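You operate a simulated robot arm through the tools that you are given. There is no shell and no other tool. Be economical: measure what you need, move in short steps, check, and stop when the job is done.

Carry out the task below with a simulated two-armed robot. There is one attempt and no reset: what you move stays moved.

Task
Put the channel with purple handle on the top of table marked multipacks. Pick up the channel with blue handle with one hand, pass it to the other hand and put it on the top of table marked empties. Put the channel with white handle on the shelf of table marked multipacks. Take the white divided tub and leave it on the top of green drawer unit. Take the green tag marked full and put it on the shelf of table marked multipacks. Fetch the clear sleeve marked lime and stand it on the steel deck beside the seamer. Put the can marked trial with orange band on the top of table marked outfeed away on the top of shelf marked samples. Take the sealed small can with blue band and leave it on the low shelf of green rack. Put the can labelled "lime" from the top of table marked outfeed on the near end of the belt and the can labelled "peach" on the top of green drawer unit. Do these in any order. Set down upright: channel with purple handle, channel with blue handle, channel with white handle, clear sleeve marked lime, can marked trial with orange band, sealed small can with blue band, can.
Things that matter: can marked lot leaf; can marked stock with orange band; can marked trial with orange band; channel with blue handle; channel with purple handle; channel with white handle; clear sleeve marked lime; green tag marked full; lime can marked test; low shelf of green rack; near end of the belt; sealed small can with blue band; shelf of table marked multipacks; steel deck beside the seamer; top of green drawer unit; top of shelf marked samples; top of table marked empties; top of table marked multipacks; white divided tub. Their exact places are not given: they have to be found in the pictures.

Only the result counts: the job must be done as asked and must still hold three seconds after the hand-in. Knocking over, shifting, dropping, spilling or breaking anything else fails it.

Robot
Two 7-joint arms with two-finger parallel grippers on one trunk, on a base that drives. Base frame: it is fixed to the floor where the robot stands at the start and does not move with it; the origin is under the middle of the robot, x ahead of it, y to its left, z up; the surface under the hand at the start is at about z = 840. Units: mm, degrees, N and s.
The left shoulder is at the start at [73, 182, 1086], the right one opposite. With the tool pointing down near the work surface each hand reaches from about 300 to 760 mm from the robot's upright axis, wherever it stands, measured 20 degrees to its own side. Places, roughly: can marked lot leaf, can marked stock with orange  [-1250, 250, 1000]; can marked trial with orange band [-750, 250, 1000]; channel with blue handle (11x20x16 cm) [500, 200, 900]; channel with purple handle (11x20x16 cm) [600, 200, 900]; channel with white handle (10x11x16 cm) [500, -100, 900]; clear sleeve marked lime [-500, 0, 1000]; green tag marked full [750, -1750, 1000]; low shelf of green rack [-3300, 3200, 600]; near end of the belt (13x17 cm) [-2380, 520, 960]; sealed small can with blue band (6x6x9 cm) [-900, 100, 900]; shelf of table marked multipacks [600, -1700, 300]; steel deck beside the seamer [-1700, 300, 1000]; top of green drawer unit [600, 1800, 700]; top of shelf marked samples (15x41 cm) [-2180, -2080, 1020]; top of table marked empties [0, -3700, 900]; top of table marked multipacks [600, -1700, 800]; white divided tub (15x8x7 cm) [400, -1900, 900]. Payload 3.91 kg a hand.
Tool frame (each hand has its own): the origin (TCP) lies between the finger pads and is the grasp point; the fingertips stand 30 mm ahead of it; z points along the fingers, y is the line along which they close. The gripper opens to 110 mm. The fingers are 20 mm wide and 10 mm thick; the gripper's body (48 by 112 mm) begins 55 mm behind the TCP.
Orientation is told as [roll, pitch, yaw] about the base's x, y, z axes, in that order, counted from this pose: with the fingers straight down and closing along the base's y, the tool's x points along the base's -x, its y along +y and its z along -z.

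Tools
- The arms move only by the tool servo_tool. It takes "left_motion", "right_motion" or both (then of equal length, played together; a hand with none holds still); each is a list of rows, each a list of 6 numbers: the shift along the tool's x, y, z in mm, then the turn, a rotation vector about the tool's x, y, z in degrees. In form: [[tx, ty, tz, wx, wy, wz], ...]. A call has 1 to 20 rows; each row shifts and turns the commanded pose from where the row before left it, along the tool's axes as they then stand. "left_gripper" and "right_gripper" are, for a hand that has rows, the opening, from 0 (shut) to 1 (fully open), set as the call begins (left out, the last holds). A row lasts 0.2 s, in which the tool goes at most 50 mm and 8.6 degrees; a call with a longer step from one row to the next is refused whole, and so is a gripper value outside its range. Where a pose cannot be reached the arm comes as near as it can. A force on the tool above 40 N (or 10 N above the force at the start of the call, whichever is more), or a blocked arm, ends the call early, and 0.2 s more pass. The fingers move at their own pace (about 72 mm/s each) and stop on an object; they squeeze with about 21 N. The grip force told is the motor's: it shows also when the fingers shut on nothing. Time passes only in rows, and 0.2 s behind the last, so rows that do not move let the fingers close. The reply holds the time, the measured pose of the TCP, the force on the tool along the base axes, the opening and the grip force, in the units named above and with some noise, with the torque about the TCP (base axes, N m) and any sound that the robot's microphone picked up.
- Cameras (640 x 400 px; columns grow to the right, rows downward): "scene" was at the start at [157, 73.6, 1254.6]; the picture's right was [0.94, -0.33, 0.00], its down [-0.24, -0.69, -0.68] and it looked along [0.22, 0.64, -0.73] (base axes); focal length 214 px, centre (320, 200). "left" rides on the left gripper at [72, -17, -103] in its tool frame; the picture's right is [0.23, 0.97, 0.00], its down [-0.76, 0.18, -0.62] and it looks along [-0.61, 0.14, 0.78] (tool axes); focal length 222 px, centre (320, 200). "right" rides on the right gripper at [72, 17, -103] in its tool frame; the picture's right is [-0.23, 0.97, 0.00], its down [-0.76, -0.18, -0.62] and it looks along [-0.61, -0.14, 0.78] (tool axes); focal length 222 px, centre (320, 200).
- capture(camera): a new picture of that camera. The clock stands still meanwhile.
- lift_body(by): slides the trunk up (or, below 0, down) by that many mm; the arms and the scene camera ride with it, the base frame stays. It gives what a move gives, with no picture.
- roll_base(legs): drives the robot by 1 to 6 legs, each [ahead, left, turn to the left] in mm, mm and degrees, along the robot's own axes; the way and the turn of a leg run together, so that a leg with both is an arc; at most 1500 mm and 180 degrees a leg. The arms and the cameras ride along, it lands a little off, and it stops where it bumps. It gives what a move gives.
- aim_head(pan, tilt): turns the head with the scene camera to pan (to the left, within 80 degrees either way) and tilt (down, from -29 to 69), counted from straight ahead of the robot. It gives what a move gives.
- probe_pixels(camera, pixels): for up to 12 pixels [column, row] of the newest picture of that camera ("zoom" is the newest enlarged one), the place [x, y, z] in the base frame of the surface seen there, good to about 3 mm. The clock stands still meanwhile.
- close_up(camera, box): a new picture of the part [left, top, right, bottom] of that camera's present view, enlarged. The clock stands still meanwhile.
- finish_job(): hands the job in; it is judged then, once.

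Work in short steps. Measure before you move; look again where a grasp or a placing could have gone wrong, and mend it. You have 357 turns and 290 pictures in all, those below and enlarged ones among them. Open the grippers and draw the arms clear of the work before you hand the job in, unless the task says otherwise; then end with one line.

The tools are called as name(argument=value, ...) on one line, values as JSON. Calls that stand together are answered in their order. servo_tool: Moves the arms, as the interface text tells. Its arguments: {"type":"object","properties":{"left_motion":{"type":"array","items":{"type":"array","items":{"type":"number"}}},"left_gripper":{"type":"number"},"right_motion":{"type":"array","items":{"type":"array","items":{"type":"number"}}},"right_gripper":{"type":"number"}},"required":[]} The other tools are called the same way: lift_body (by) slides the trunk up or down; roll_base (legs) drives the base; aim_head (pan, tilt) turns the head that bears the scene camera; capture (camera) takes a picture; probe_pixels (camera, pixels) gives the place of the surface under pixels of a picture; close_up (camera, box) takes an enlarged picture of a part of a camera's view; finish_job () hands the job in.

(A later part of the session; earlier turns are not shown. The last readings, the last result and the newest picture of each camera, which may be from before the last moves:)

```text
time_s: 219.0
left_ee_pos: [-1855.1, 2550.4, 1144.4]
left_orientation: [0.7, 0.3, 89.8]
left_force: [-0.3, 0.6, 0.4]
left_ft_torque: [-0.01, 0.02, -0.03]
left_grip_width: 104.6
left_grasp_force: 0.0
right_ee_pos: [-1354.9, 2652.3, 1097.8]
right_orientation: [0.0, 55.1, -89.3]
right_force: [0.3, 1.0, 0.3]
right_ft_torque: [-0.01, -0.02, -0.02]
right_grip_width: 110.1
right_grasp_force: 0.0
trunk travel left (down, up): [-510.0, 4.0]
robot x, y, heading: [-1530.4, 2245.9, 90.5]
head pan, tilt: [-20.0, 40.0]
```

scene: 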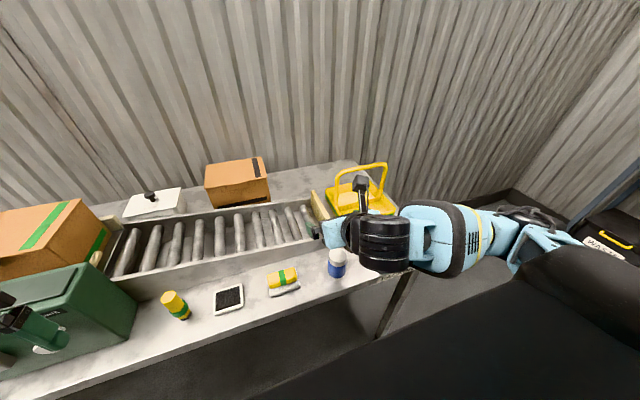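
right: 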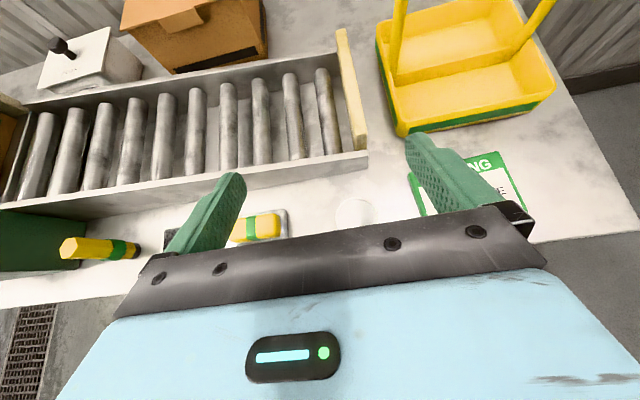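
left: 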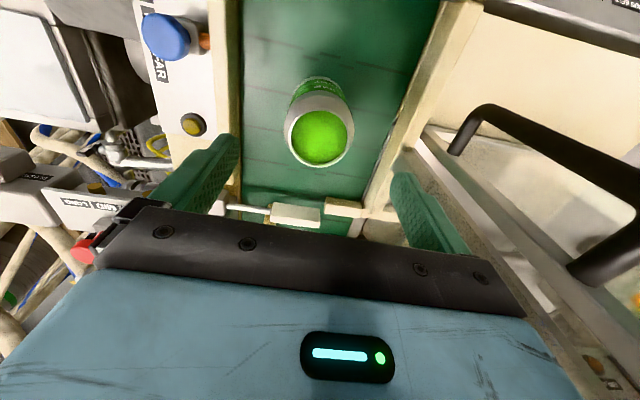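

Move to the pre-grasp point behind the can.

servo_tool(right_motion=[[-22, 6.3, 32.7, 0, 0, 0], [-22, 6.3, 32.7, 0, 0, 0], [-22, 6.4, 32.7, 0, 0, 0], [0, 0, 0, 0, 0, 0]])

capture(camera="right")

capture(camera="scene")

```text
time_s: 220.0
left_ee_pos: [-1853.1, 2550.5, 1144.5]
left_orientation: [0.8, 0.3, 89.7]
left_force: [0.5, -0.2, -0.5]
left_ft_torque: [-0.03, 0.06, -0.03]
left_grip_width: 104.6
left_grasp_force: 0.1
right_ee_pos: [-1344.9, 2695.3, 998.4]
right_orientation: [1.1, 53.8, -88.6]
right_force: [0.9, -0.7, -0.9]
right_ft_torque: [0.03, 0.03, 0.04]
right_grip_width: 109.8
right_grasp_force: 0.2
right hand out of reach, approached as far as the arm can: row 3
trunk travel left (down, up): [-510.0, 4.0]
robot x, y, heading: [-1530.8, 2244.1, 90.3]
head pan, tilt: [-20.0, 40.0]
```

```text
216 pictures are left
```

right: 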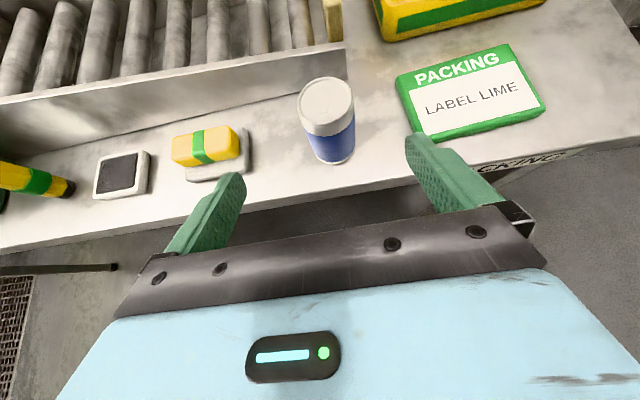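

```text
215 pictures are left
```

scene: 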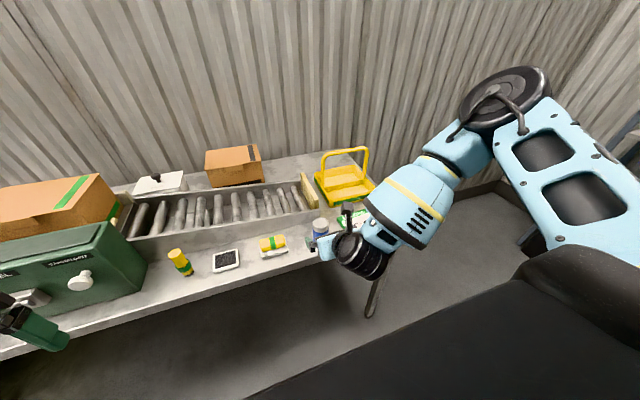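

Arm is cramped because the trunk is high. Back off 150, lower the trunk 250, and raise the hand again.

roll_base(legs=[[-150, 0, 0]])

lift_body(by=-250)

servo_tool(right_motion=[[32, 0, -23, 0, 0, 0], [32, 0, -23, 0, 0, 0], [32, 0, -23, 0, 0, 0], [32, 0, -23, 0, 0, 0], [32, 0, -23, 0, 0, 0], [32, 0, -23, 0, 0, 0], [0, 0, 0, 0, 0, 0]])

```text
time_s: 221.3
left_ee_pos: [-1854.4, 2404.8, 1144.0]
left_orientation: [0.7, 0.3, 89.7]
left_force: [0.1, -0.1, 0.1]
left_ft_torque: [0.0, -0.03, 0.04]
left_grip_width: 104.4
left_grasp_force: 0.0
right_ee_pos: [-1346.8, 2549.0, 997.8]
right_orientation: [1.4, 53.8, -88.4]
right_force: [0.5, -0.7, -0.2]
right_ft_torque: [0.0, 0.02, 0.0]
right_grip_width: 110.1
right_grasp_force: 0.2
trunk travel left (down, up): [-510.0, 4.0]
robot x, y, heading: [-1530.6, 2099.7, 90.2]
head pan, tilt: [-20.0, 40.0]
```

```text
time_s: 223.9
left_ee_pos: [-1854.3, 2408.2, 880.0]
left_orientation: [0.7, 4.9, 89.8]
left_force: [1.2, 0.0, 0.0]
left_ft_torque: [0.01, 0.02, -0.01]
left_grip_width: 104.7
left_grasp_force: 0.1
right_ee_pos: [-1347.3, 2465.4, 578.2]
right_orientation: [0.8, 27.7, -88.8]
right_force: [-0.5, -0.2, 0.6]
right_ft_torque: [-0.03, 0.01, -0.01]
right_grip_width: 110.1
right_grasp_force: 0.1
trunk travel left (down, up): [-260.0, 254.0]
robot x, y, heading: [-1530.4, 2099.3, 90.6]
head pan, tilt: [-20.0, 40.0]
```

```text
time_s: 225.5
left_ee_pos: [-1853.8, 2409.4, 879.8]
left_orientation: [0.6, 4.9, 89.8]
left_force: [-0.2, -0.3, 0.0]
left_ft_torque: [-0.02, -0.01, 0.01]
left_grip_width: 104.2
left_grasp_force: 0.1
right_ee_pos: [-1350.8, 2571.0, 791.5]
right_orientation: [0.9, 27.7, -88.8]
right_force: [0.0, 0.7, 0.0]
right_ft_torque: [0.01, 0.02, 0.0]
right_grip_width: 110.0
right_grasp_force: 0.1
trunk travel left (down, up): [-260.0, 254.0]
robot x, y, heading: [-1530.8, 2098.2, 90.6]
head pan, tilt: [-20.0, 40.0]
```

The hand pitched to 27.7° during the lowering. Restore 55° tilt and raise.

servo_tool(right_motion=[[20, 0, -25, 0, 6.9, 0], [20, 0, -25, 0, 6.9, 0], [20, 0, -25, 0, 6.9, 0], [20, 0, -25, 0, 6.7, 0], [0, 0, 0, 0, 0, 0]])

```text
time_s: 226.7
left_ee_pos: [-1854.9, 2409.0, 879.3]
left_orientation: [0.8, 4.9, 89.9]
left_force: [-0.2, 0.3, 0.8]
left_ft_torque: [0.02, 0.01, 0.0]
left_grip_width: 104.5
left_grasp_force: 0.0
right_ee_pos: [-1357.7, 2589.0, 918.8]
right_orientation: [1.4, 55.2, -88.1]
right_force: [0.3, -0.7, -0.1]
right_ft_torque: [0.0, 0.0, 0.02]
right_grip_width: 109.8
right_grasp_force: 0.0
right hand out of reach, approached as far as the arm can: row 4
trunk travel left (down, up): [-260.0, 254.0]
robot x, y, heading: [-1530.5, 2100.2, 90.2]
head pan, tilt: [-20.0, 40.0]
```

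Drive 105 ahead and raise to the pre-grasp height.

roll_base(legs=[[105, 0, 0]])

servo_tool(right_motion=[[19, 7, -13, 0, 0, 0], [19, 7, -13, 0, 0, 0], [19, 7, -13, 0, 0, 0], [0, 0, 0, 0, 0, 0]])

```text
time_s: 227.9
left_ee_pos: [-1854.7, 2512.6, 880.1]
left_orientation: [0.7, 5.1, 89.8]
left_force: [-0.9, -0.4, 0.1]
left_ft_torque: [-0.01, -0.01, 0.0]
left_grip_width: 104.5
left_grasp_force: 0.1
right_ee_pos: [-1358.3, 2692.9, 917.9]
right_orientation: [1.4, 55.0, -88.1]
right_force: [0.3, 0.1, 0.0]
right_ft_torque: [0.0, -0.01, -0.02]
right_grip_width: 109.8
right_grasp_force: 0.0
trunk travel left (down, up): [-260.0, 254.0]
robot x, y, heading: [-1532.5, 2204.1, 90.3]
head pan, tilt: [-20.0, 40.0]
```

```text
time_s: 228.9
left_ee_pos: [-1855.2, 2512.4, 880.0]
left_orientation: [0.7, 4.9, 89.8]
left_force: [0.3, -0.5, 0.6]
left_ft_torque: [0.03, -0.04, -0.01]
left_grip_width: 104.6
left_grasp_force: 0.1
right_ee_pos: [-1339.4, 2691.8, 989.9]
right_orientation: [1.4, 55.1, -88.1]
right_force: [0.7, -0.2, 0.3]
right_ft_torque: [0.0, 0.03, 0.02]
right_grip_width: 109.9
right_grasp_force: 0.1
trunk travel left (down, up): [-260.0, 254.0]
robot x, y, heading: [-1532.8, 2202.5, 90.2]
head pan, tilt: [-20.0, 40.0]
```

Advance 123 mm along the tool axis to straddle the can; check with the camera before closing.

servo_tool(right_motion=[[0, 6, 30, 0, 0, 0], [0, 0, 31, 0, 0, 0], [0, 0, 31, 0, 0, 0], [0, 0, 31, 0, 0, 0], [0, 0, 0, 0, 0, 0]])

capture(camera="right")

```text
time_s: 230.1
left_ee_pos: [-1855.1, 2511.6, 879.5]
left_orientation: [0.7, 5.0, 89.7]
left_force: [-0.2, 0.4, 0.2]
left_ft_torque: [0.03, -0.01, 0.02]
left_grip_width: 104.6
left_grasp_force: 0.0
right_ee_pos: [-1332.9, 2793.5, 918.5]
right_orientation: [1.4, 55.1, -88.1]
right_force: [-0.1, -1.0, -0.6]
right_ft_torque: [-0.03, 0.03, 0.02]
right_grip_width: 110.0
right_grasp_force: 0.1
trunk travel left (down, up): [-260.0, 254.0]
robot x, y, heading: [-1533.6, 2202.6, 90.4]
head pan, tilt: [-20.0, 40.0]
```

```text
214 pictures are left
```

right: 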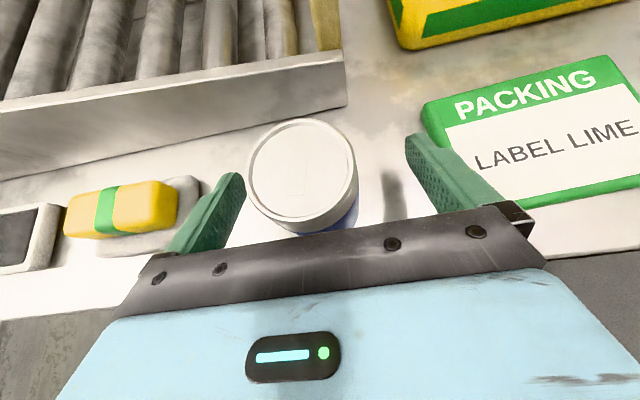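

Can is ~7 mm to the left. Shift and close, then lift a little.

servo_tool(right_motion=[[0, -7, 0, 0, 0, 0], [0, 0, 0, 0, 0, 0]])

servo_tool(right_motion=[[0, 0, 0, 0, 0, 0], [0, 0, 0, 0, 0, 0], [0, 0, 0, 0, 0, 0], [0, 0, 0, 0, 0, 0]], right_gripper=0)

servo_tool(right_motion=[[16, 0, -11, 0, 0, 0], [25, 0, -17, 0, 0, 0], [25, 0, -17, 0, 0, 0], [0, 0, 0, 0, 0, 0]])

capture(camera="scene")

```text
time_s: 230.7
left_ee_pos: [-1854.3, 2511.3, 880.6]
left_orientation: [0.8, 4.8, 89.8]
left_force: [-0.9, -0.6, -0.6]
left_ft_torque: [0.02, -0.01, 0.02]
left_grip_width: 104.7
left_grasp_force: 0.1
right_ee_pos: [-1339.0, 2794.3, 918.4]
right_orientation: [1.4, 55.1, -88.1]
right_force: [0.6, -0.3, -0.3]
right_ft_torque: [0.03, 0.01, 0.0]
right_grip_width: 109.9
right_grasp_force: 0.2
trunk travel left (down, up): [-260.0, 254.0]
robot x, y, heading: [-1536.1, 2205.1, 90.5]
head pan, tilt: [-20.0, 40.0]
```

```text
time_s: 231.7
left_ee_pos: [-1854.3, 2511.6, 879.7]
left_orientation: [0.7, 4.9, 89.8]
left_force: [-0.2, 0.1, 0.1]
left_ft_torque: [-0.01, -0.01, -0.02]
left_grip_width: 104.7
left_grasp_force: 0.0
right_ee_pos: [-1339.2, 2793.5, 918.1]
right_orientation: [1.3, 55.1, -88.1]
right_force: [0.2, 0.0, 0.2]
right_ft_torque: [0.07, 0.06, -0.05]
right_grip_width: 51.9
right_grasp_force: 21.0
trunk travel left (down, up): [-260.0, 254.0]
robot x, y, heading: [-1533.0, 2205.6, 90.3]
head pan, tilt: [-20.0, 40.0]
```

```text
time_s: 232.7
left_ee_pos: [-1854.6, 2512.6, 879.2]
left_orientation: [0.6, 4.9, 89.8]
left_force: [1.2, 0.2, 0.1]
left_ft_torque: [-0.01, -0.02, 0.0]
left_grip_width: 104.5
left_grasp_force: 0.0
right_ee_pos: [-1340.9, 2795.8, 997.1]
right_orientation: [1.4, 55.0, -88.0]
right_force: [0.4, 0.2, -1.9]
right_ft_torque: [-0.01, 0.04, 0.03]
right_grip_width: 51.9
right_grasp_force: 21.1
trunk travel left (down, up): [-260.0, 254.0]
robot x, y, heading: [-1534.4, 2203.8, 90.7]
head pan, tilt: [-20.0, 40.0]
```

```text
213 pictures are left
```

scene: 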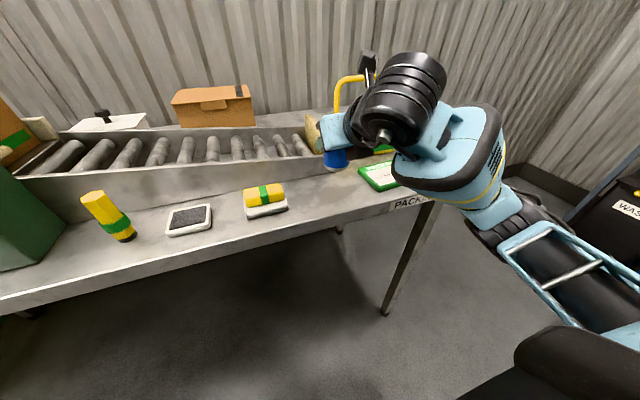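

Held tilted. Drive back 160 and left to x≈−3270 in front of the rack; raise not needed.

roll_base(legs=[[-170, 0, 0], [0, 870, 0], [0, 870, 0]])

aim_head(pan=0, tilt=30)

capture(camera="scene")

```text
time_s: 249.4
left_ee_pos: [-3612.0, 2298.3, 880.0]
left_orientation: [0.7, 4.8, 91.5]
left_force: [0.0, -0.5, 0.0]
left_ft_torque: [-0.01, 0.02, 0.0]
left_grip_width: 104.6
left_grasp_force: 0.2
right_ee_pos: [-3107.8, 2597.3, 998.4]
right_orientation: [1.3, 55.2, -86.5]
right_force: [-0.1, -0.5, -1.1]
right_ft_torque: [-0.01, -0.07, -0.03]
right_grip_width: 51.8
right_grasp_force: 21.0
trunk travel left (down, up): [-260.0, 254.0]
robot x, y, heading: [-3279.0, 1998.6, 91.9]
head pan, tilt: [-20.0, 40.0]
```

```text
time_s: 250.2
left_ee_pos: [-3612.6, 2298.8, 879.2]
left_orientation: [0.7, 4.9, 91.5]
left_force: [-0.1, 0.1, -0.7]
left_ft_torque: [-0.02, -0.01, 0.0]
left_grip_width: 104.6
left_grasp_force: 0.0
right_ee_pos: [-3107.3, 2596.9, 997.9]
right_orientation: [1.4, 55.2, -86.4]
right_force: [0.6, 0.3, -1.2]
right_ft_torque: [0.01, -0.03, 0.0]
right_grip_width: 51.7
right_grasp_force: 20.9
trunk travel left (down, up): [-260.0, 254.0]
robot x, y, heading: [-3280.7, 1998.1, 92.1]
head pan, tilt: [0.0, 30.0]
```

```text
212 pictures are left
```

scene: 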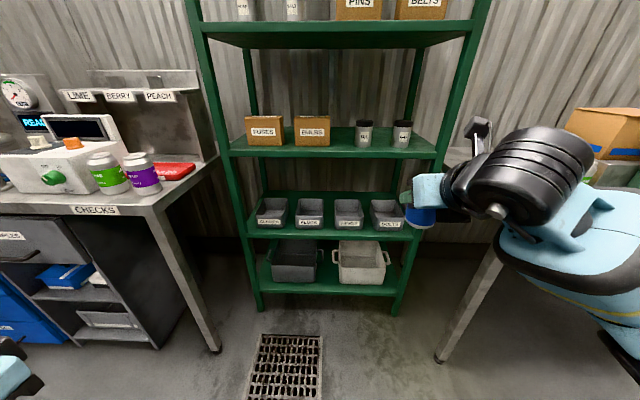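

Zoom the shelf region and probe bin tops, upper shelf underside, table corners.

close_up(camera="scene", box=[225, 120, 425, 260])

probe_pixels(camera="zoom", pixels=[[330, 110], [330, 122], [340, 250], [340, 258], [395, 253], [500, 253], [440, 230], [345, 230], [300, 290], [470, 265], [455, 252], [445, 300]])

probe_pixels(camera="scene", pixels=[[155, 210], [215, 165], [218, 350], [440, 355], [165, 195]])

```text
2.86 times, centred on (325, 190) of scene
```

zoom: 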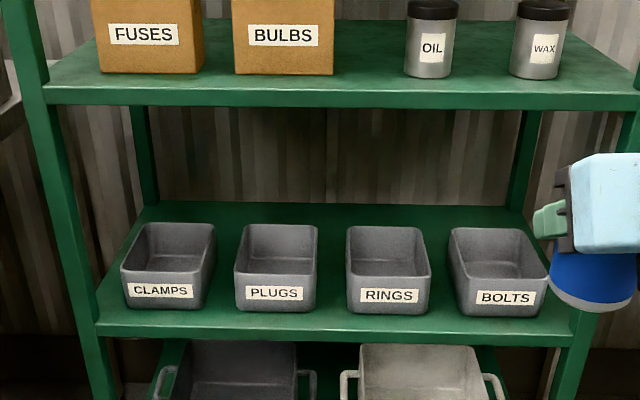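

```text
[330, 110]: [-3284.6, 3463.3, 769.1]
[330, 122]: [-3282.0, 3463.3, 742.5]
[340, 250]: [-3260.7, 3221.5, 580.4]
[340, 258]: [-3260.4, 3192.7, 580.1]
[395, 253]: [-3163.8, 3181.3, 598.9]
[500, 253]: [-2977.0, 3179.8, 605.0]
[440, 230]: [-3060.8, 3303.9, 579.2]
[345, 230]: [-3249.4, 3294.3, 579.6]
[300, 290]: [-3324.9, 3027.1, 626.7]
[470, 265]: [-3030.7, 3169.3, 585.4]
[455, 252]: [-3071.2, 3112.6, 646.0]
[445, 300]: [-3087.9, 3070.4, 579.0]
```

```text
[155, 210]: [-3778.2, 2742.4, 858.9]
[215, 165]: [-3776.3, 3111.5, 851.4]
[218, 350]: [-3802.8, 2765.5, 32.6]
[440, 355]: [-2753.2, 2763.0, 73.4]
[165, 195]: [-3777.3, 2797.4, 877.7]
```

Bins extend to y≈3190; free shelf 3200–3400. Probe rim heights and the upper shelf lip.

probe_pixels(camera="zoom", pixels=[[330, 92], [330, 103], [330, 106], [385, 228], [385, 278], [490, 230], [500, 281], [175, 225], [275, 226], [330, 208], [330, 204], [430, 205]])

```text
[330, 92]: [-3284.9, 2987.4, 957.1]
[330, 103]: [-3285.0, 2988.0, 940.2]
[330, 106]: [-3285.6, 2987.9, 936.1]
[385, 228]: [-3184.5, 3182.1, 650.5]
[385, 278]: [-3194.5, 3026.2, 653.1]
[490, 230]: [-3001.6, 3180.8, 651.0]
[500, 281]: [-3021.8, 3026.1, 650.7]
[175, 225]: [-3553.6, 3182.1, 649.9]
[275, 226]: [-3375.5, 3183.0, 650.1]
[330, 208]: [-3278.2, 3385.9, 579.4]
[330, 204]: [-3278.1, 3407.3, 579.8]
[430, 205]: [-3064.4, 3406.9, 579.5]
```

Bins' tops z=652, upper shelf underside ≈935. I lower the trunk in a test step of 60 to see how the arm behaves.

lift_body(by=-60)

```text
time_s: 251.2
left_ee_pos: [-3614.0, 2303.9, 809.6]
left_orientation: [0.6, 7.7, 91.5]
left_force: [1.1, -1.0, -0.4]
left_ft_torque: [0.03, 0.02, -0.01]
left_grip_width: 104.5
left_grasp_force: 0.1
right_ee_pos: [-3108.0, 2597.4, 938.2]
right_orientation: [1.4, 55.2, -86.4]
right_force: [-0.5, 0.1, -1.6]
right_ft_torque: [0.01, -0.02, 0.0]
right_grip_width: 51.7
right_grasp_force: 21.1
trunk travel left (down, up): [-200.0, 314.0]
robot x, y, heading: [-3278.8, 1999.5, 92.3]
head pan, tilt: [0.0, 30.0]
```

The right arm follows cleanly; the left is disturbed (pitch 7.7) — probably its elbow meets the body. Raise the left hand and fix its pitch, then lower the trunk another 120.

servo_tool(left_motion=[[-20, 0, -40, 0, -3.8, 0], [-20, 0, -40, 0, -3.8, 0], [-20, 0, -40, 0, 0, 0], [-20, 0, -40, 0, 0, 0], [-20, 0, -40, 0, 0, 0], [0, 0, -40, 0, 0, 0]])

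lift_body(by=-120)

```text
time_s: 252.7
left_ee_pos: [-3614.2, 2413.2, 1044.3]
left_orientation: [0.5, 0.1, 91.4]
left_force: [1.1, 0.5, -0.9]
left_ft_torque: [-0.02, 0.02, -0.04]
left_grip_width: 104.5
left_grasp_force: 0.0
right_ee_pos: [-3107.2, 2598.2, 937.6]
right_orientation: [1.4, 55.2, -86.4]
right_force: [-0.1, -0.2, -2.3]
right_ft_torque: [0.0, 0.02, 0.01]
right_grip_width: 51.6
right_grasp_force: 20.2
trunk travel left (down, up): [-200.0, 314.0]
robot x, y, heading: [-3280.5, 1996.5, 91.9]
head pan, tilt: [0.0, 30.0]
```

```text
time_s: 254.2
left_ee_pos: [-3613.5, 2413.4, 925.1]
left_orientation: [0.6, 0.1, 91.4]
left_force: [-0.3, -0.4, 0.2]
left_ft_torque: [0.0, -0.02, 0.03]
left_grip_width: 104.5
left_grasp_force: 0.1
right_ee_pos: [-3106.5, 2597.0, 818.1]
right_orientation: [1.4, 55.2, -86.5]
right_force: [-0.1, -0.2, -2.3]
right_ft_torque: [0.01, 0.01, -0.01]
right_grip_width: 51.4
right_grasp_force: 21.3
trunk travel left (down, up): [-80.0, 434.0]
robot x, y, heading: [-3278.3, 1998.5, 92.1]
head pan, tilt: [0.0, 30.0]
```

Right hand is at z 818. Retract the left hand, ease the right tilt by 10°, lower trunk 80 more and straighten the heading.

servo_tool(left_motion=[[40, 0, 0, 0, 0, 0], [40, 0, 0, 0, 0, 0], [40, 0, 0, 0, 0, 0]], right_motion=[[0, 0, 0, 0, 5, 0], [0, 0, 0, 0, 5, 0], [0, 0, 0, 0, 0, 0]])

lift_body(by=-78)

roll_base(legs=[[0, 0, -2], [340, 0, 0]])

```text
time_s: 254.9
left_ee_pos: [-3610.9, 2294.1, 924.2]
left_orientation: [0.5, 0.0, 91.4]
left_force: [0.9, -0.2, 0.0]
left_ft_torque: [0.02, 0.02, 0.0]
left_grip_width: 104.6
left_grasp_force: 0.0
right_ee_pos: [-3108.3, 2595.7, 817.4]
right_orientation: [1.8, 65.2, -85.8]
right_force: [-0.8, 0.0, -2.3]
right_ft_torque: [-0.02, -0.03, 0.0]
right_grip_width: 51.7
right_grasp_force: 21.2
trunk travel left (down, up): [-80.0, 434.0]
robot x, y, heading: [-3276.3, 2001.2, 92.3]
head pan, tilt: [0.0, 30.0]
```

```text
time_s: 256.1
left_ee_pos: [-3609.7, 2292.7, 847.0]
left_orientation: [0.6, 0.1, 91.4]
left_force: [0.8, -0.3, 0.4]
left_ft_torque: [0.01, 0.01, -0.03]
left_grip_width: 104.6
left_grasp_force: 0.1
right_ee_pos: [-3106.3, 2597.9, 740.4]
right_orientation: [1.9, 65.0, -85.8]
right_force: [0.8, -0.4, -1.2]
right_ft_torque: [-0.04, 0.05, 0.0]
right_grip_width: 51.5
right_grasp_force: 21.4
trunk travel left (down, up): [-2.0, 512.0]
robot x, y, heading: [-3279.6, 2000.4, 92.1]
head pan, tilt: [0.0, 30.0]
```

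```text
time_s: 258.7
left_ee_pos: [-3599.4, 2646.1, 846.4]
left_orientation: [0.5, 0.1, 89.3]
left_force: [0.5, 0.6, 0.2]
left_ft_torque: [0.0, -0.03, 0.0]
left_grip_width: 104.6
left_grasp_force: 0.2
right_ee_pos: [-3085.8, 2930.9, 740.2]
right_orientation: [1.9, 65.1, -87.9]
right_force: [-0.2, -0.3, -1.7]
right_ft_torque: [0.0, 0.0, 0.02]
right_grip_width: 51.8
right_grasp_force: 20.6
trunk travel left (down, up): [-2.0, 512.0]
robot x, y, heading: [-3284.6, 2342.1, 90.0]
head pan, tilt: [0.0, 30.0]
```

At the shelf front, TCP z 740. Look before entering.

aim_head(pan=-15, tilt=25)

capture(camera="scene")

capture(camera="right")

```text
time_s: 259.5
left_ee_pos: [-3600.3, 2645.5, 847.1]
left_orientation: [0.7, 0.1, 89.2]
left_force: [-0.4, -0.5, -0.9]
left_ft_torque: [0.02, 0.0, -0.02]
left_grip_width: 104.3
left_grasp_force: 0.0
right_ee_pos: [-3084.8, 2930.9, 739.0]
right_orientation: [1.9, 65.1, -88.0]
right_force: [0.4, -0.2, -1.4]
right_ft_torque: [-0.01, 0.05, 0.0]
right_grip_width: 51.7
right_grasp_force: 21.3
trunk travel left (down, up): [-2.0, 512.0]
robot x, y, heading: [-3281.1, 2340.5, 89.9]
head pan, tilt: [-15.0, 25.0]
```

```text
210 pictures are left
```

scene: 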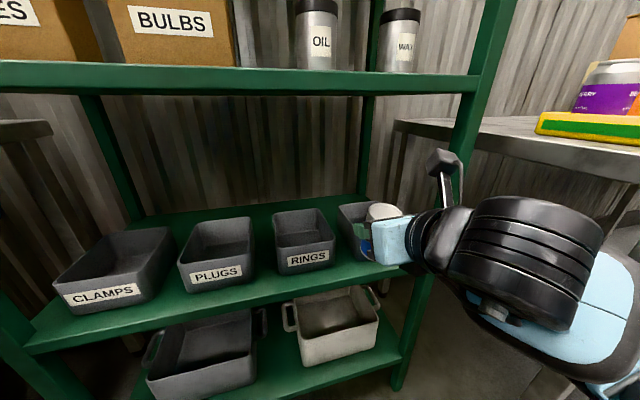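

```text
209 pictures are left
```

right: 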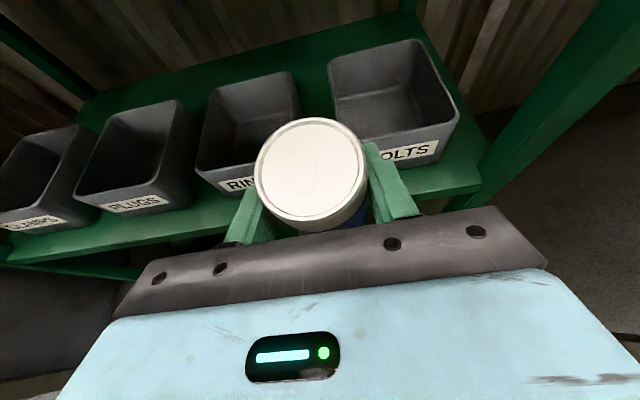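

Clear so far; the forearm goes out right near the post/table, so I rather extend the arm straight and shift left a bit. Advance 200, left 100 in small steps.

servo_tool(right_motion=[[0, -25, 0, 0, 0, 0], [0, -25, 0, 0, 0, 0], [0, -25, 0, 0, 0, 0], [0, -25, 0, 0, 0, 0], [17, 0, 36.2, 0, 0, 0], [17, 0, 36.2, 0, 0, 0], [17, 0, 36.2, 0, 0, 0], [0, 0, 0, 0, 0, 0]])

capture(camera="scene")

```text
time_s: 261.3
left_ee_pos: [-3598.8, 2646.0, 847.2]
left_orientation: [0.6, 0.1, 89.2]
left_force: [0.6, 0.1, -0.5]
left_ft_torque: [-0.02, -0.01, 0.0]
left_grip_width: 104.5
left_grasp_force: 0.1
right_ee_pos: [-3185.7, 3048.5, 738.6]
right_orientation: [2.0, 65.1, -87.9]
right_force: [-0.4, -0.4, -2.2]
right_ft_torque: [0.0, 0.02, 0.01]
right_grip_width: 51.7
right_grasp_force: 21.5
trunk travel left (down, up): [-2.0, 512.0]
robot x, y, heading: [-3281.1, 2340.5, 89.9]
head pan, tilt: [-15.0, 25.0]
```

```text
208 pictures are left
```

scene: 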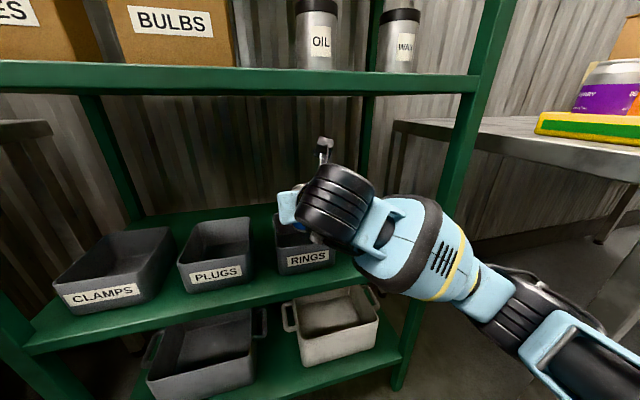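

Works well, with plenty of headroom. Advance another 170.

servo_tool(right_motion=[[15, 0, 32, 0, 0, 0], [15, 0, 32, 0, 0, 0], [15, 0, 32, 0, 0, 0], [15, 0, 32, 0, 0, 0], [12, 0, 26, 0, 0, 0], [0, 0, 0, 0, 0, 0]])

capture(camera="right")

capture(camera="scene")

```text
time_s: 262.7
left_ee_pos: [-3600.6, 2647.0, 846.1]
left_orientation: [0.6, 0.1, 89.3]
left_force: [-1.1, 0.0, -1.0]
left_ft_torque: [0.02, -0.01, 0.0]
left_grip_width: 104.8
left_grasp_force: 0.2
right_ee_pos: [-3188.2, 3219.8, 740.8]
right_orientation: [1.8, 65.0, -87.8]
right_force: [-0.1, 0.5, -2.0]
right_ft_torque: [-0.01, -0.01, 0.0]
right_grip_width: 51.5
right_grasp_force: 20.9
trunk travel left (down, up): [-2.0, 512.0]
robot x, y, heading: [-3281.4, 2335.6, 89.8]
head pan, tilt: [-15.0, 25.0]
```

```text
207 pictures are left
```

right: 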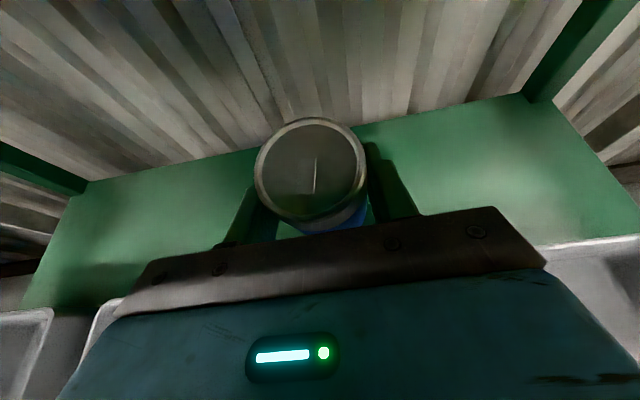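

```text
206 pictures are left
```

scene: 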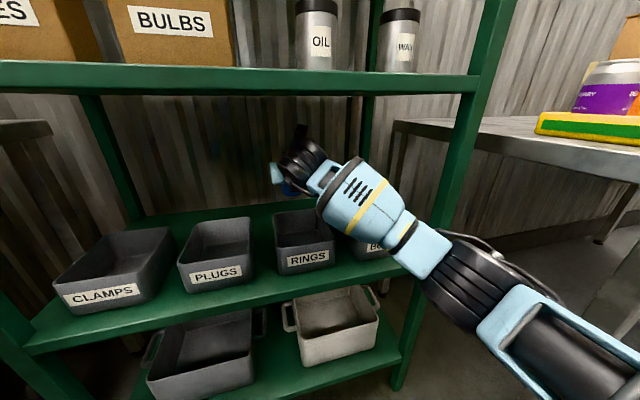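

Past the bins. Restore upright (−10°) while advancing 70 and descending 60.

servo_tool(right_motion=[[10, 0, 21, 0, 0, 0], [10, 0, 21, 0, -5, 0], [10, 0, 21, 0, -5, 0], [-16, 0, 11, 0, 0, 0], [-25, 0, 17, 0, 0, 0], [-16, 0, 11, 0, 0, 0], [0, 0, 0, 0, 0, 0]])

capture(camera="scene")

```text
time_s: 264.3
left_ee_pos: [-3598.2, 2645.3, 845.8]
left_orientation: [0.7, 0.2, 89.3]
left_force: [0.3, -0.5, 0.0]
left_ft_torque: [0.0, -0.01, 0.01]
left_grip_width: 104.6
left_grasp_force: 0.0
right_ee_pos: [-3182.6, 3254.7, 659.9]
right_orientation: [1.3, 55.1, -88.5]
right_force: [0.0, -0.2, -0.9]
right_ft_torque: [0.01, -0.04, 0.03]
right_grip_width: 51.4
right_grasp_force: 20.8
right hand out of reach, approached as far as the arm can: row 3
trunk travel left (down, up): [-2.0, 512.0]
robot x, y, heading: [-3280.6, 2340.9, 90.0]
head pan, tilt: [-15.0, 25.0]
```

```text
205 pictures are left
```

scene: 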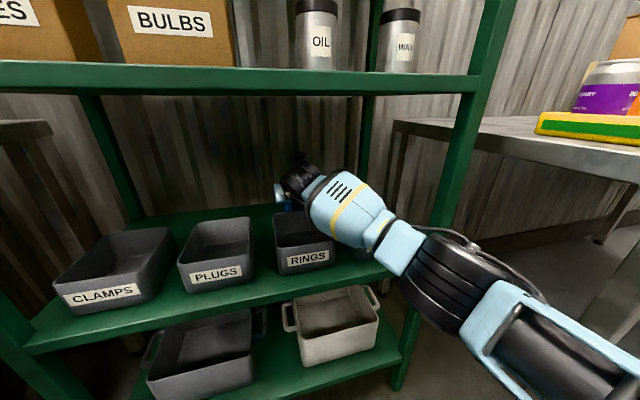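

y=3255; move the base 35 ahead for more clearance from the bins.

roll_base(legs=[[35, 0, 0]])

servo_tool(right_motion=[[-8, 0, 6, 0, 0, 0], [-6, 0, 4, 0, 0, 0], [0, 0, 0, 0, 0, 0]])

close_up(camera="scene", box=[230, 130, 450, 300])

```text
time_s: 265.1
left_ee_pos: [-3598.4, 2681.9, 845.8]
left_orientation: [0.6, -0.1, 89.2]
left_force: [1.3, 0.7, -0.6]
left_ft_torque: [-0.04, -0.01, -0.02]
left_grip_width: 104.6
left_grasp_force: 0.1
right_ee_pos: [-3183.4, 3290.1, 659.6]
right_orientation: [1.4, 55.0, -88.5]
right_force: [-0.1, 0.1, -2.1]
right_ft_torque: [-0.03, 0.01, 0.02]
right_grip_width: 51.7
right_grasp_force: 21.0
trunk travel left (down, up): [-2.0, 512.0]
robot x, y, heading: [-3282.0, 2374.1, 89.9]
head pan, tilt: [-15.0, 25.0]
```

```text
time_s: 265.9
left_ee_pos: [-3600.4, 2681.5, 846.5]
left_orientation: [0.5, 0.1, 89.3]
left_force: [0.6, 0.4, -0.2]
left_ft_torque: [-0.02, 0.0, -0.01]
left_grip_width: 104.8
left_grasp_force: 0.1
right_ee_pos: [-3182.8, 3289.8, 641.9]
right_orientation: [1.5, 55.1, -88.4]
right_force: [-0.8, -0.1, -2.0]
right_ft_torque: [-0.01, 0.01, -0.01]
right_grip_width: 51.7
right_grasp_force: 21.0
trunk travel left (down, up): [-2.0, 512.0]
robot x, y, heading: [-3280.1, 2372.9, 90.0]
head pan, tilt: [-15.0, 25.0]
```

```text
2.35 times, centred on (340, 215) of scene
```

zoom: 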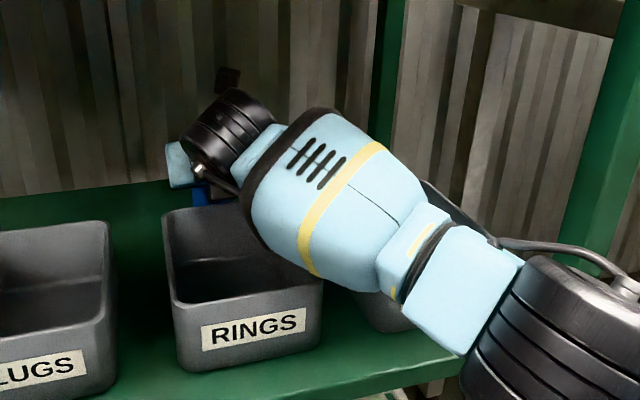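

Continue down in 2 mm steps to contact (expected ≈637).

servo_tool(right_motion=[[-1.7, 0, 1.2, 0, 0, 0], [-1.7, 0, 1.2, 0, 0, 0], [-1.2, 0, 0.8, 0, 0, 0], [0, 0, 0, 0, 0, 0]])

```text
time_s: 266.9
left_ee_pos: [-3599.1, 2680.8, 845.9]
left_orientation: [0.6, 0.1, 89.3]
left_force: [-0.6, -0.9, -0.2]
left_ft_torque: [-0.02, -0.01, 0.02]
left_grip_width: 104.7
left_grasp_force: 0.0
right_ee_pos: [-3182.7, 3290.9, 637.7]
right_orientation: [1.3, 55.2, -88.5]
right_force: [0.3, 1.9, 4.3]
right_ft_torque: [-0.1, 0.11, -0.06]
right_grip_width: 51.7
right_grasp_force: 20.9
trunk travel left (down, up): [-2.0, 512.0]
robot x, y, heading: [-3278.9, 2374.9, 90.1]
head pan, tilt: [-15.0, 25.0]
```

Contact (+4 N). Release and retract along the tool axis.

servo_tool(right_motion=[[0, 0, 0, 0, 0, 0], [0, 0, 0, 0, 0, 0], [0, 0, 0, 0, 0, 0]], right_gripper=1)

servo_tool(right_motion=[[0, 0, -15, 0, 0, 0], [0, 0, -25, 0, 0, 0], [0, 0, -30, 0, 0, 0], [0, 0, -30, 0, 0, 0], [0, 0, -20, 0, 0, 0], [0, 0, 0, 0, 0, 0]])

capture(camera="right")

```text
time_s: 267.7
left_ee_pos: [-3599.4, 2680.5, 846.6]
left_orientation: [0.6, 0.1, 89.2]
left_force: [0.2, 0.5, 0.1]
left_ft_torque: [0.0, -0.02, -0.01]
left_grip_width: 104.6
left_grasp_force: 0.0
right_ee_pos: [-3182.2, 3290.1, 637.9]
right_orientation: [1.4, 55.1, -88.5]
right_force: [-0.2, 3.0, 6.8]
right_ft_torque: [-0.78, 0.1, -0.06]
right_grip_width: 109.7
right_grasp_force: 0.1
trunk travel left (down, up): [-2.0, 512.0]
robot x, y, heading: [-3274.3, 2376.0, 89.8]
head pan, tilt: [-15.0, 25.0]
```

```text
time_s: 269.1
left_ee_pos: [-3599.5, 2680.1, 845.8]
left_orientation: [0.5, 0.1, 89.2]
left_force: [0.1, -0.6, 0.7]
left_ft_torque: [0.0, 0.0, 0.03]
left_grip_width: 104.5
left_grasp_force: 0.0
right_ee_pos: [-3180.3, 3192.7, 706.4]
right_orientation: [1.4, 55.1, -88.5]
right_force: [-0.4, 1.1, -0.3]
right_ft_torque: [-0.02, 0.01, 0.02]
right_grip_width: 110.2
right_grasp_force: 0.0
trunk travel left (down, up): [-2.0, 512.0]
robot x, y, heading: [-3279.9, 2373.8, 89.8]
head pan, tilt: [-15.0, 25.0]
```

```text
203 pictures are left
```

right: 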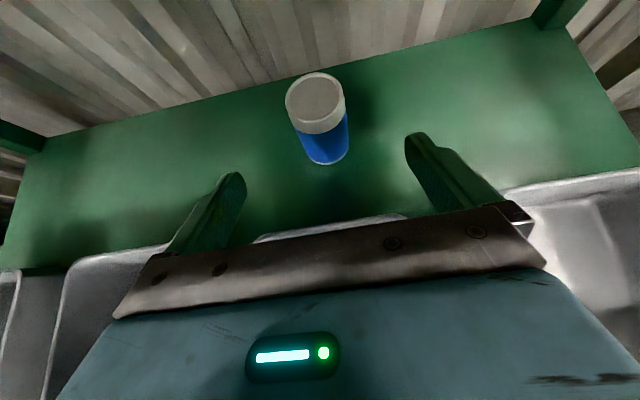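

Can is standing behind the bins. Raise 30 and withdraw horizontally.

servo_tool(right_motion=[[25, 0, -17, 0, 0, 0], [-22.9, 0, -32.8, 0, 0, 0], [-22.9, 0, -32.8, 0, 0, 0], [-22.9, 0, -32.8, 0, 0, 0], [-22.9, 0, -32.8, 0, 0, 0], [-22.9, 0, -32.8, 0, 0, 0], [-22.9, 0, -32.8, 0, 0, 0], [0, 0, 0, 0, 0, 0]])

roll_base(legs=[[-450, 0, 0]])

capture(camera="scene")

```text
time_s: 270.9
left_ee_pos: [-3599.7, 2681.0, 847.0]
left_orientation: [0.6, 0.0, 89.2]
left_force: [1.0, 0.4, 0.3]
left_ft_torque: [-0.03, -0.03, 0.01]
left_grip_width: 104.5
left_grasp_force: 0.1
right_ee_pos: [-3178.5, 2951.7, 734.5]
right_orientation: [1.5, 54.9, -88.5]
right_force: [-0.4, 0.4, 0.0]
right_ft_torque: [0.03, -0.02, 0.02]
right_grip_width: 109.9
right_grasp_force: 0.0
trunk travel left (down, up): [-2.0, 512.0]
robot x, y, heading: [-3282.3, 2375.0, 89.9]
head pan, tilt: [-15.0, 25.0]
```

```text
time_s: 273.6
left_ee_pos: [-3599.9, 2237.0, 847.4]
left_orientation: [0.5, 0.1, 89.5]
left_force: [0.3, 0.5, -0.9]
left_ft_torque: [0.01, 0.01, -0.03]
left_grip_width: 104.3
left_grasp_force: 0.0
right_ee_pos: [-3180.8, 2511.1, 736.6]
right_orientation: [1.5, 55.0, -88.2]
right_force: [0.4, 0.2, 0.4]
right_ft_torque: [-0.04, -0.03, -0.02]
right_grip_width: 110.0
right_grasp_force: 0.1
trunk travel left (down, up): [-2.0, 512.0]
robot x, y, heading: [-3278.6, 1937.1, 90.3]
head pan, tilt: [-15.0, 25.0]
```

```text
202 pictures are left
```

scene: 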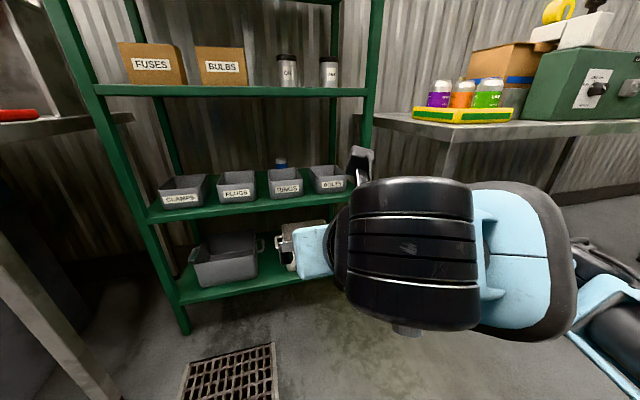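

Bins undisturbed, can visible behind. Raise the trunk and restore the right hand to straight-down (untilt, then unflip).

lift_body(by=450)

servo_tool(right_motion=[[0, 0, 0, 0, -8, 0], [0, 0, 0, 0, -8, 0], [0, 0, 0, 0, -8, 0], [0, 0, 0, 0, -8, 0], [0, 0, 0, 0, -8, 0], [0, 0, 0, 0, -8, 0], [0, 0, 0, 0, -7, 0], [0, 0, 0, 0, 0, -8.5], [0, 0, 0, 0, 0, -8.5], [0, 0, 0, 0, 0, -8.5], [0, 0, 0, 0, 0, -8.5], [0, 0, 0, 0, 0, -8.5], [0, 0, 0, 0, 0, -8.5], [0, 0, 0, 0, 0, -8.5], [0, 0, 0, 0, 0, -8.5], [0, 0, 0, 0, 0, -8.5], [0, 0, 0, 0, 0, -8.5]])

servo_tool(right_motion=[[0, 0, 0, 0, 0, -8.5], [0, 0, 0, 0, 0, -8.5], [0, 0, 0, 0, 0, -8.5], [0, 0, 0, 0, 0, -8.5], [0, 0, 0, 0, 0, -8.5], [0, 0, 0, 0, 0, -8.5], [0, 0, 0, 0, 0, -8.5], [0, 0, 0, 0, 0, -8.5], [0, 0, 0, 0, 0, -8.5], [0, 0, 0, 0, 0, -8.5], [0, 0, 0, 0, 0, -8.5], [0, 0, 0, 0, 0, 0]])

```text
refused: 450 is not a number from -400 to 400
```

```text
time_s: 277.2
left_ee_pos: [-3599.9, 2237.7, 845.9]
left_orientation: [0.7, 0.1, 89.7]
left_force: [0.7, 0.5, -0.4]
left_ft_torque: [0.03, 0.02, 0.01]
left_grip_width: 104.5
left_grasp_force: 0.1
right_ee_pos: [-3181.9, 2511.9, 736.4]
right_orientation: [0.2, -0.8, -4.2]
right_force: [-0.2, 0.1, 0.1]
right_ft_torque: [0.0, -0.03, 0.02]
right_grip_width: 110.1
right_grasp_force: 0.2
trunk travel left (down, up): [-2.0, 512.0]
robot x, y, heading: [-3280.3, 1930.8, 90.3]
head pan, tilt: [-15.0, 25.0]
```

```text
time_s: 279.8
left_ee_pos: [-3599.6, 2237.2, 847.3]
left_orientation: [0.7, 0.1, 89.6]
left_force: [-0.5, 0.1, 0.1]
left_ft_torque: [0.0, -0.01, -0.01]
left_grip_width: 104.5
left_grasp_force: 0.0
right_ee_pos: [-3181.0, 2511.9, 734.7]
right_orientation: [-0.8, -0.1, 89.3]
right_force: [0.3, -0.2, -0.7]
right_ft_torque: [0.02, -0.01, 0.04]
right_grip_width: 109.6
right_grasp_force: 0.0
trunk travel left (down, up): [-2.0, 512.0]
robot x, y, heading: [-3278.1, 1935.0, 90.3]
head pan, tilt: [-15.0, 25.0]
```

Restored. Raise the trunk 400 and travel back to the outfeed's south side.

lift_body(by=400)

roll_base(legs=[[-620, 0, 0], [0, -1500, 0], [0, -1500, 0], [0, -110, 0]])

```text
time_s: 283.6
left_ee_pos: [-3599.6, 2238.7, 1246.4]
left_orientation: [0.6, 0.1, 89.6]
left_force: [0.2, 0.7, -0.1]
left_ft_torque: [-0.03, -0.02, -0.01]
left_grip_width: 104.5
left_grasp_force: 0.0
right_ee_pos: [-3180.9, 2512.2, 1135.8]
right_orientation: [-0.8, 0.0, 89.2]
right_force: [-0.5, 0.1, -0.6]
right_ft_torque: [-0.02, 0.0, 0.0]
right_grip_width: 109.8
right_grasp_force: 0.2
trunk travel left (down, up): [-402.0, 112.0]
robot x, y, heading: [-3278.0, 1935.4, 90.4]
head pan, tilt: [-15.0, 25.0]
```

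```text
time_s: 314.0
left_ee_pos: [-493.2, 1612.7, 1246.9]
left_orientation: [0.6, 0.1, 88.1]
left_force: [0.0, -0.5, 0.4]
left_ft_torque: [0.0, 0.01, 0.02]
left_grip_width: 104.5
left_grasp_force: 0.0
right_ee_pos: [-67.3, 1875.2, 1135.5]
right_orientation: [-0.7, -0.1, 87.7]
right_force: [-0.5, 0.4, 0.1]
right_ft_torque: [0.02, 0.01, -0.01]
right_grip_width: 110.2
right_grasp_force: 0.1
trunk travel left (down, up): [-402.0, 112.0]
robot x, y, heading: [-180.5, 1305.1, 88.7]
head pan, tilt: [-15.0, 25.0]
```

Continue: back 1690, then left to x≈−1005.

roll_base(legs=[[0, 0, 1.2], [-850, 0, 0], [-840, 0, 0], [0, 825, 0]])

aim_head(pan=0, tilt=45)

capture(camera="scene")

```text
time_s: 330.0
left_ee_pos: [-1312.0, -77.3, 1247.2]
left_orientation: [0.6, 0.1, 89.1]
left_force: [0.2, 0.9, -0.1]
left_ft_torque: [-0.01, 0.01, 0.01]
left_grip_width: 104.4
left_grasp_force: 0.0
right_ee_pos: [-891.3, 194.0, 1135.4]
right_orientation: [-0.8, -0.1, 88.8]
right_force: [0.4, 0.4, -0.4]
right_ft_torque: [0.0, -0.01, -0.03]
right_grip_width: 109.8
right_grasp_force: 0.0
trunk travel left (down, up): [-402.0, 112.0]
robot x, y, heading: [-990.1, -382.2, 89.8]
head pan, tilt: [-15.0, 25.0]
```

```text
time_s: 330.9
left_ee_pos: [-1312.8, -76.1, 1246.5]
left_orientation: [0.5, 0.1, 89.1]
left_force: [-0.6, -0.3, -0.7]
left_ft_torque: [0.01, 0.02, 0.01]
left_grip_width: 104.8
left_grasp_force: 0.0
right_ee_pos: [-890.7, 195.6, 1135.6]
right_orientation: [-0.8, -0.1, 88.8]
right_force: [0.1, -0.5, -0.2]
right_ft_torque: [0.02, 0.0, 0.0]
right_grip_width: 109.9
right_grasp_force: 0.1
trunk travel left (down, up): [-402.0, 112.0]
robot x, y, heading: [-995.2, -383.4, 90.0]
head pan, tilt: [0.0, 45.0]
```

```text
201 pictures are left
```

scene: 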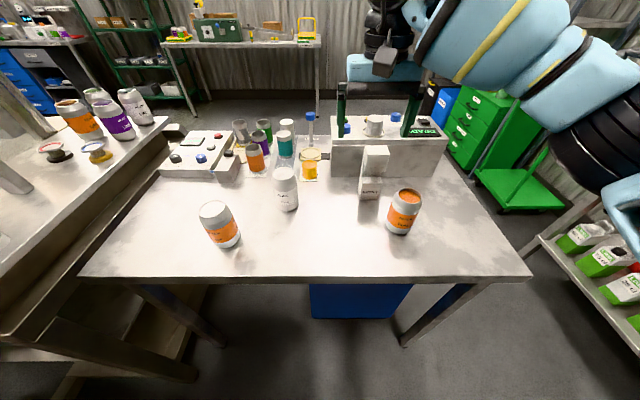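

Measure the trial can (403,205) and peach stock (218,222).

close_up(camera="scene", box=[370, 175, 440, 245])

probe_pixels(camera="zoom", pixels=[[250, 170], [445, 145], [340, 225], [350, 118], [345, 165], [280, 500]])

close_up(camera="scene", box=[185, 185, 255, 255])

probe_pixels(camera="zoom", pixels=[[155, 190], [380, 160], [270, 250], [265, 135], [268, 190]])

```text
5.71 times, centred on (405, 210) of scene
```

zoom: 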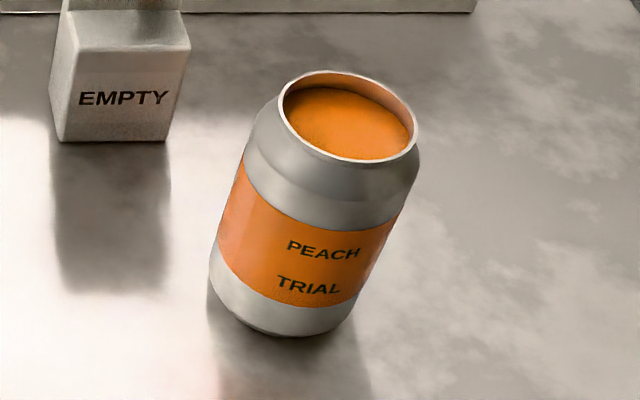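

```text
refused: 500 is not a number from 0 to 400
```

```text
5.71 times, centred on (220, 220) of scene
```

zoom: 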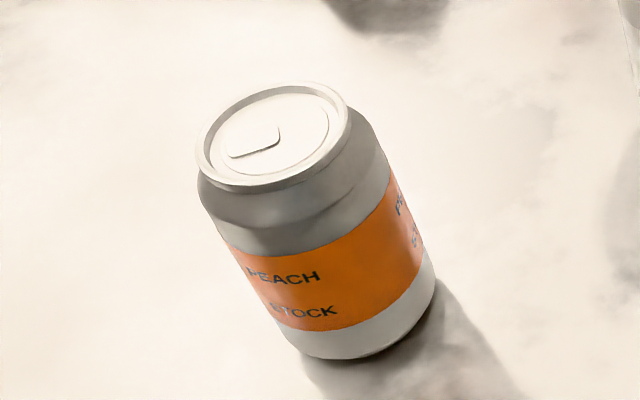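

```text
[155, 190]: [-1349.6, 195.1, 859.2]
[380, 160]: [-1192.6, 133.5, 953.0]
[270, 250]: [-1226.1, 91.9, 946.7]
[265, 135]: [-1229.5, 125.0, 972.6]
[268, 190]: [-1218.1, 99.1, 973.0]
```

Probe the trial rim on the scene picture.

probe_pixels(camera="scene", pixels=[[398.2, 194.2], [422, 197.4], [409.4, 187.8], [410.4, 202.8], [410.2, 195.2], [406, 220]])

```text
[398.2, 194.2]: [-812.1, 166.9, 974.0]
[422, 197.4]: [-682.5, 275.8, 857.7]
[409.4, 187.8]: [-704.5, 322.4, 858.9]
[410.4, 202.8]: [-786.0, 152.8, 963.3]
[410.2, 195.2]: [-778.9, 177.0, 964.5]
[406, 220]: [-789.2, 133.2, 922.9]
```

Move both hands above their cans (z≈1060).

servo_tool(left_motion=[[-33.7, -14.2, 31, 0, 0, 0], [-33.7, -14.2, 31, 0, 0, 0], [-33.7, -14.2, 31, 0, 0, 0], [-33.7, -14.2, 31, 0, 0, 0], [-33.7, -14.2, 31, 0, 0, 0], [-33.7, -14.2, 31, 0, 0, 0], [0, 0, 0, 0, 0, 0]], right_motion=[[4.5, -17.5, 12.5, 0, 0, 0], [4.5, -17.5, 12.5, 0, 0, 0], [4.5, -17.5, 12.5, 0, 0, 0], [4.5, -17.5, 12.5, 0, 0, 0], [4.5, -17.5, 12.5, 0, 0, 0], [4.5, -17.5, 12.5, 0, 0, 0], [0, 0, 0, 0, 0, 0]], left_gripper=1)

capture(camera="left")

capture(camera="right")

```text
time_s: 332.5
left_ee_pos: [-1223.5, 123.6, 1058.7]
left_orientation: [0.5, -0.1, 89.2]
left_force: [0.9, 0.4, -0.4]
left_ft_torque: [0.03, 0.0, 0.0]
left_grip_width: 109.9
left_grasp_force: 0.0
right_ee_pos: [-786.2, 163.3, 1062.2]
right_orientation: [-0.8, -0.2, 88.8]
right_force: [0.3, -0.4, -0.1]
right_ft_torque: [0.0, -0.02, 0.02]
right_grip_width: 109.8
right_grasp_force: 0.1
trunk travel left (down, up): [-402.0, 112.0]
robot x, y, heading: [-994.1, -381.2, 89.9]
head pan, tilt: [0.0, 45.0]
```

```text
198 pictures are left
```

left: 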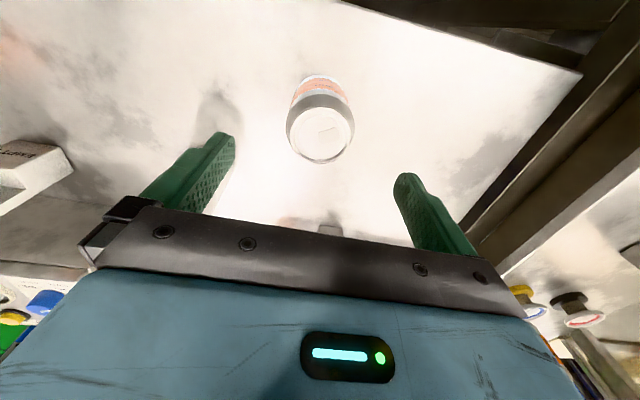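

```text
197 pictures are left
```

right: 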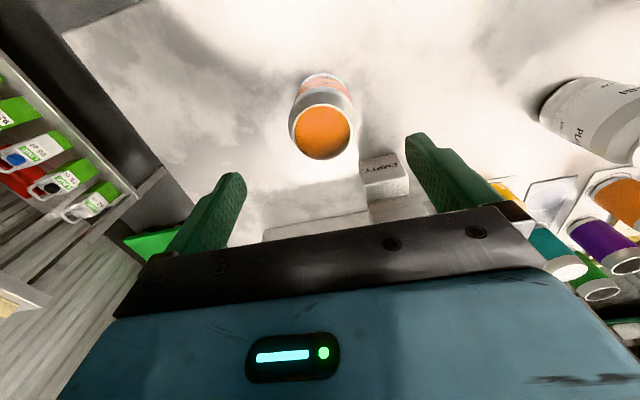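

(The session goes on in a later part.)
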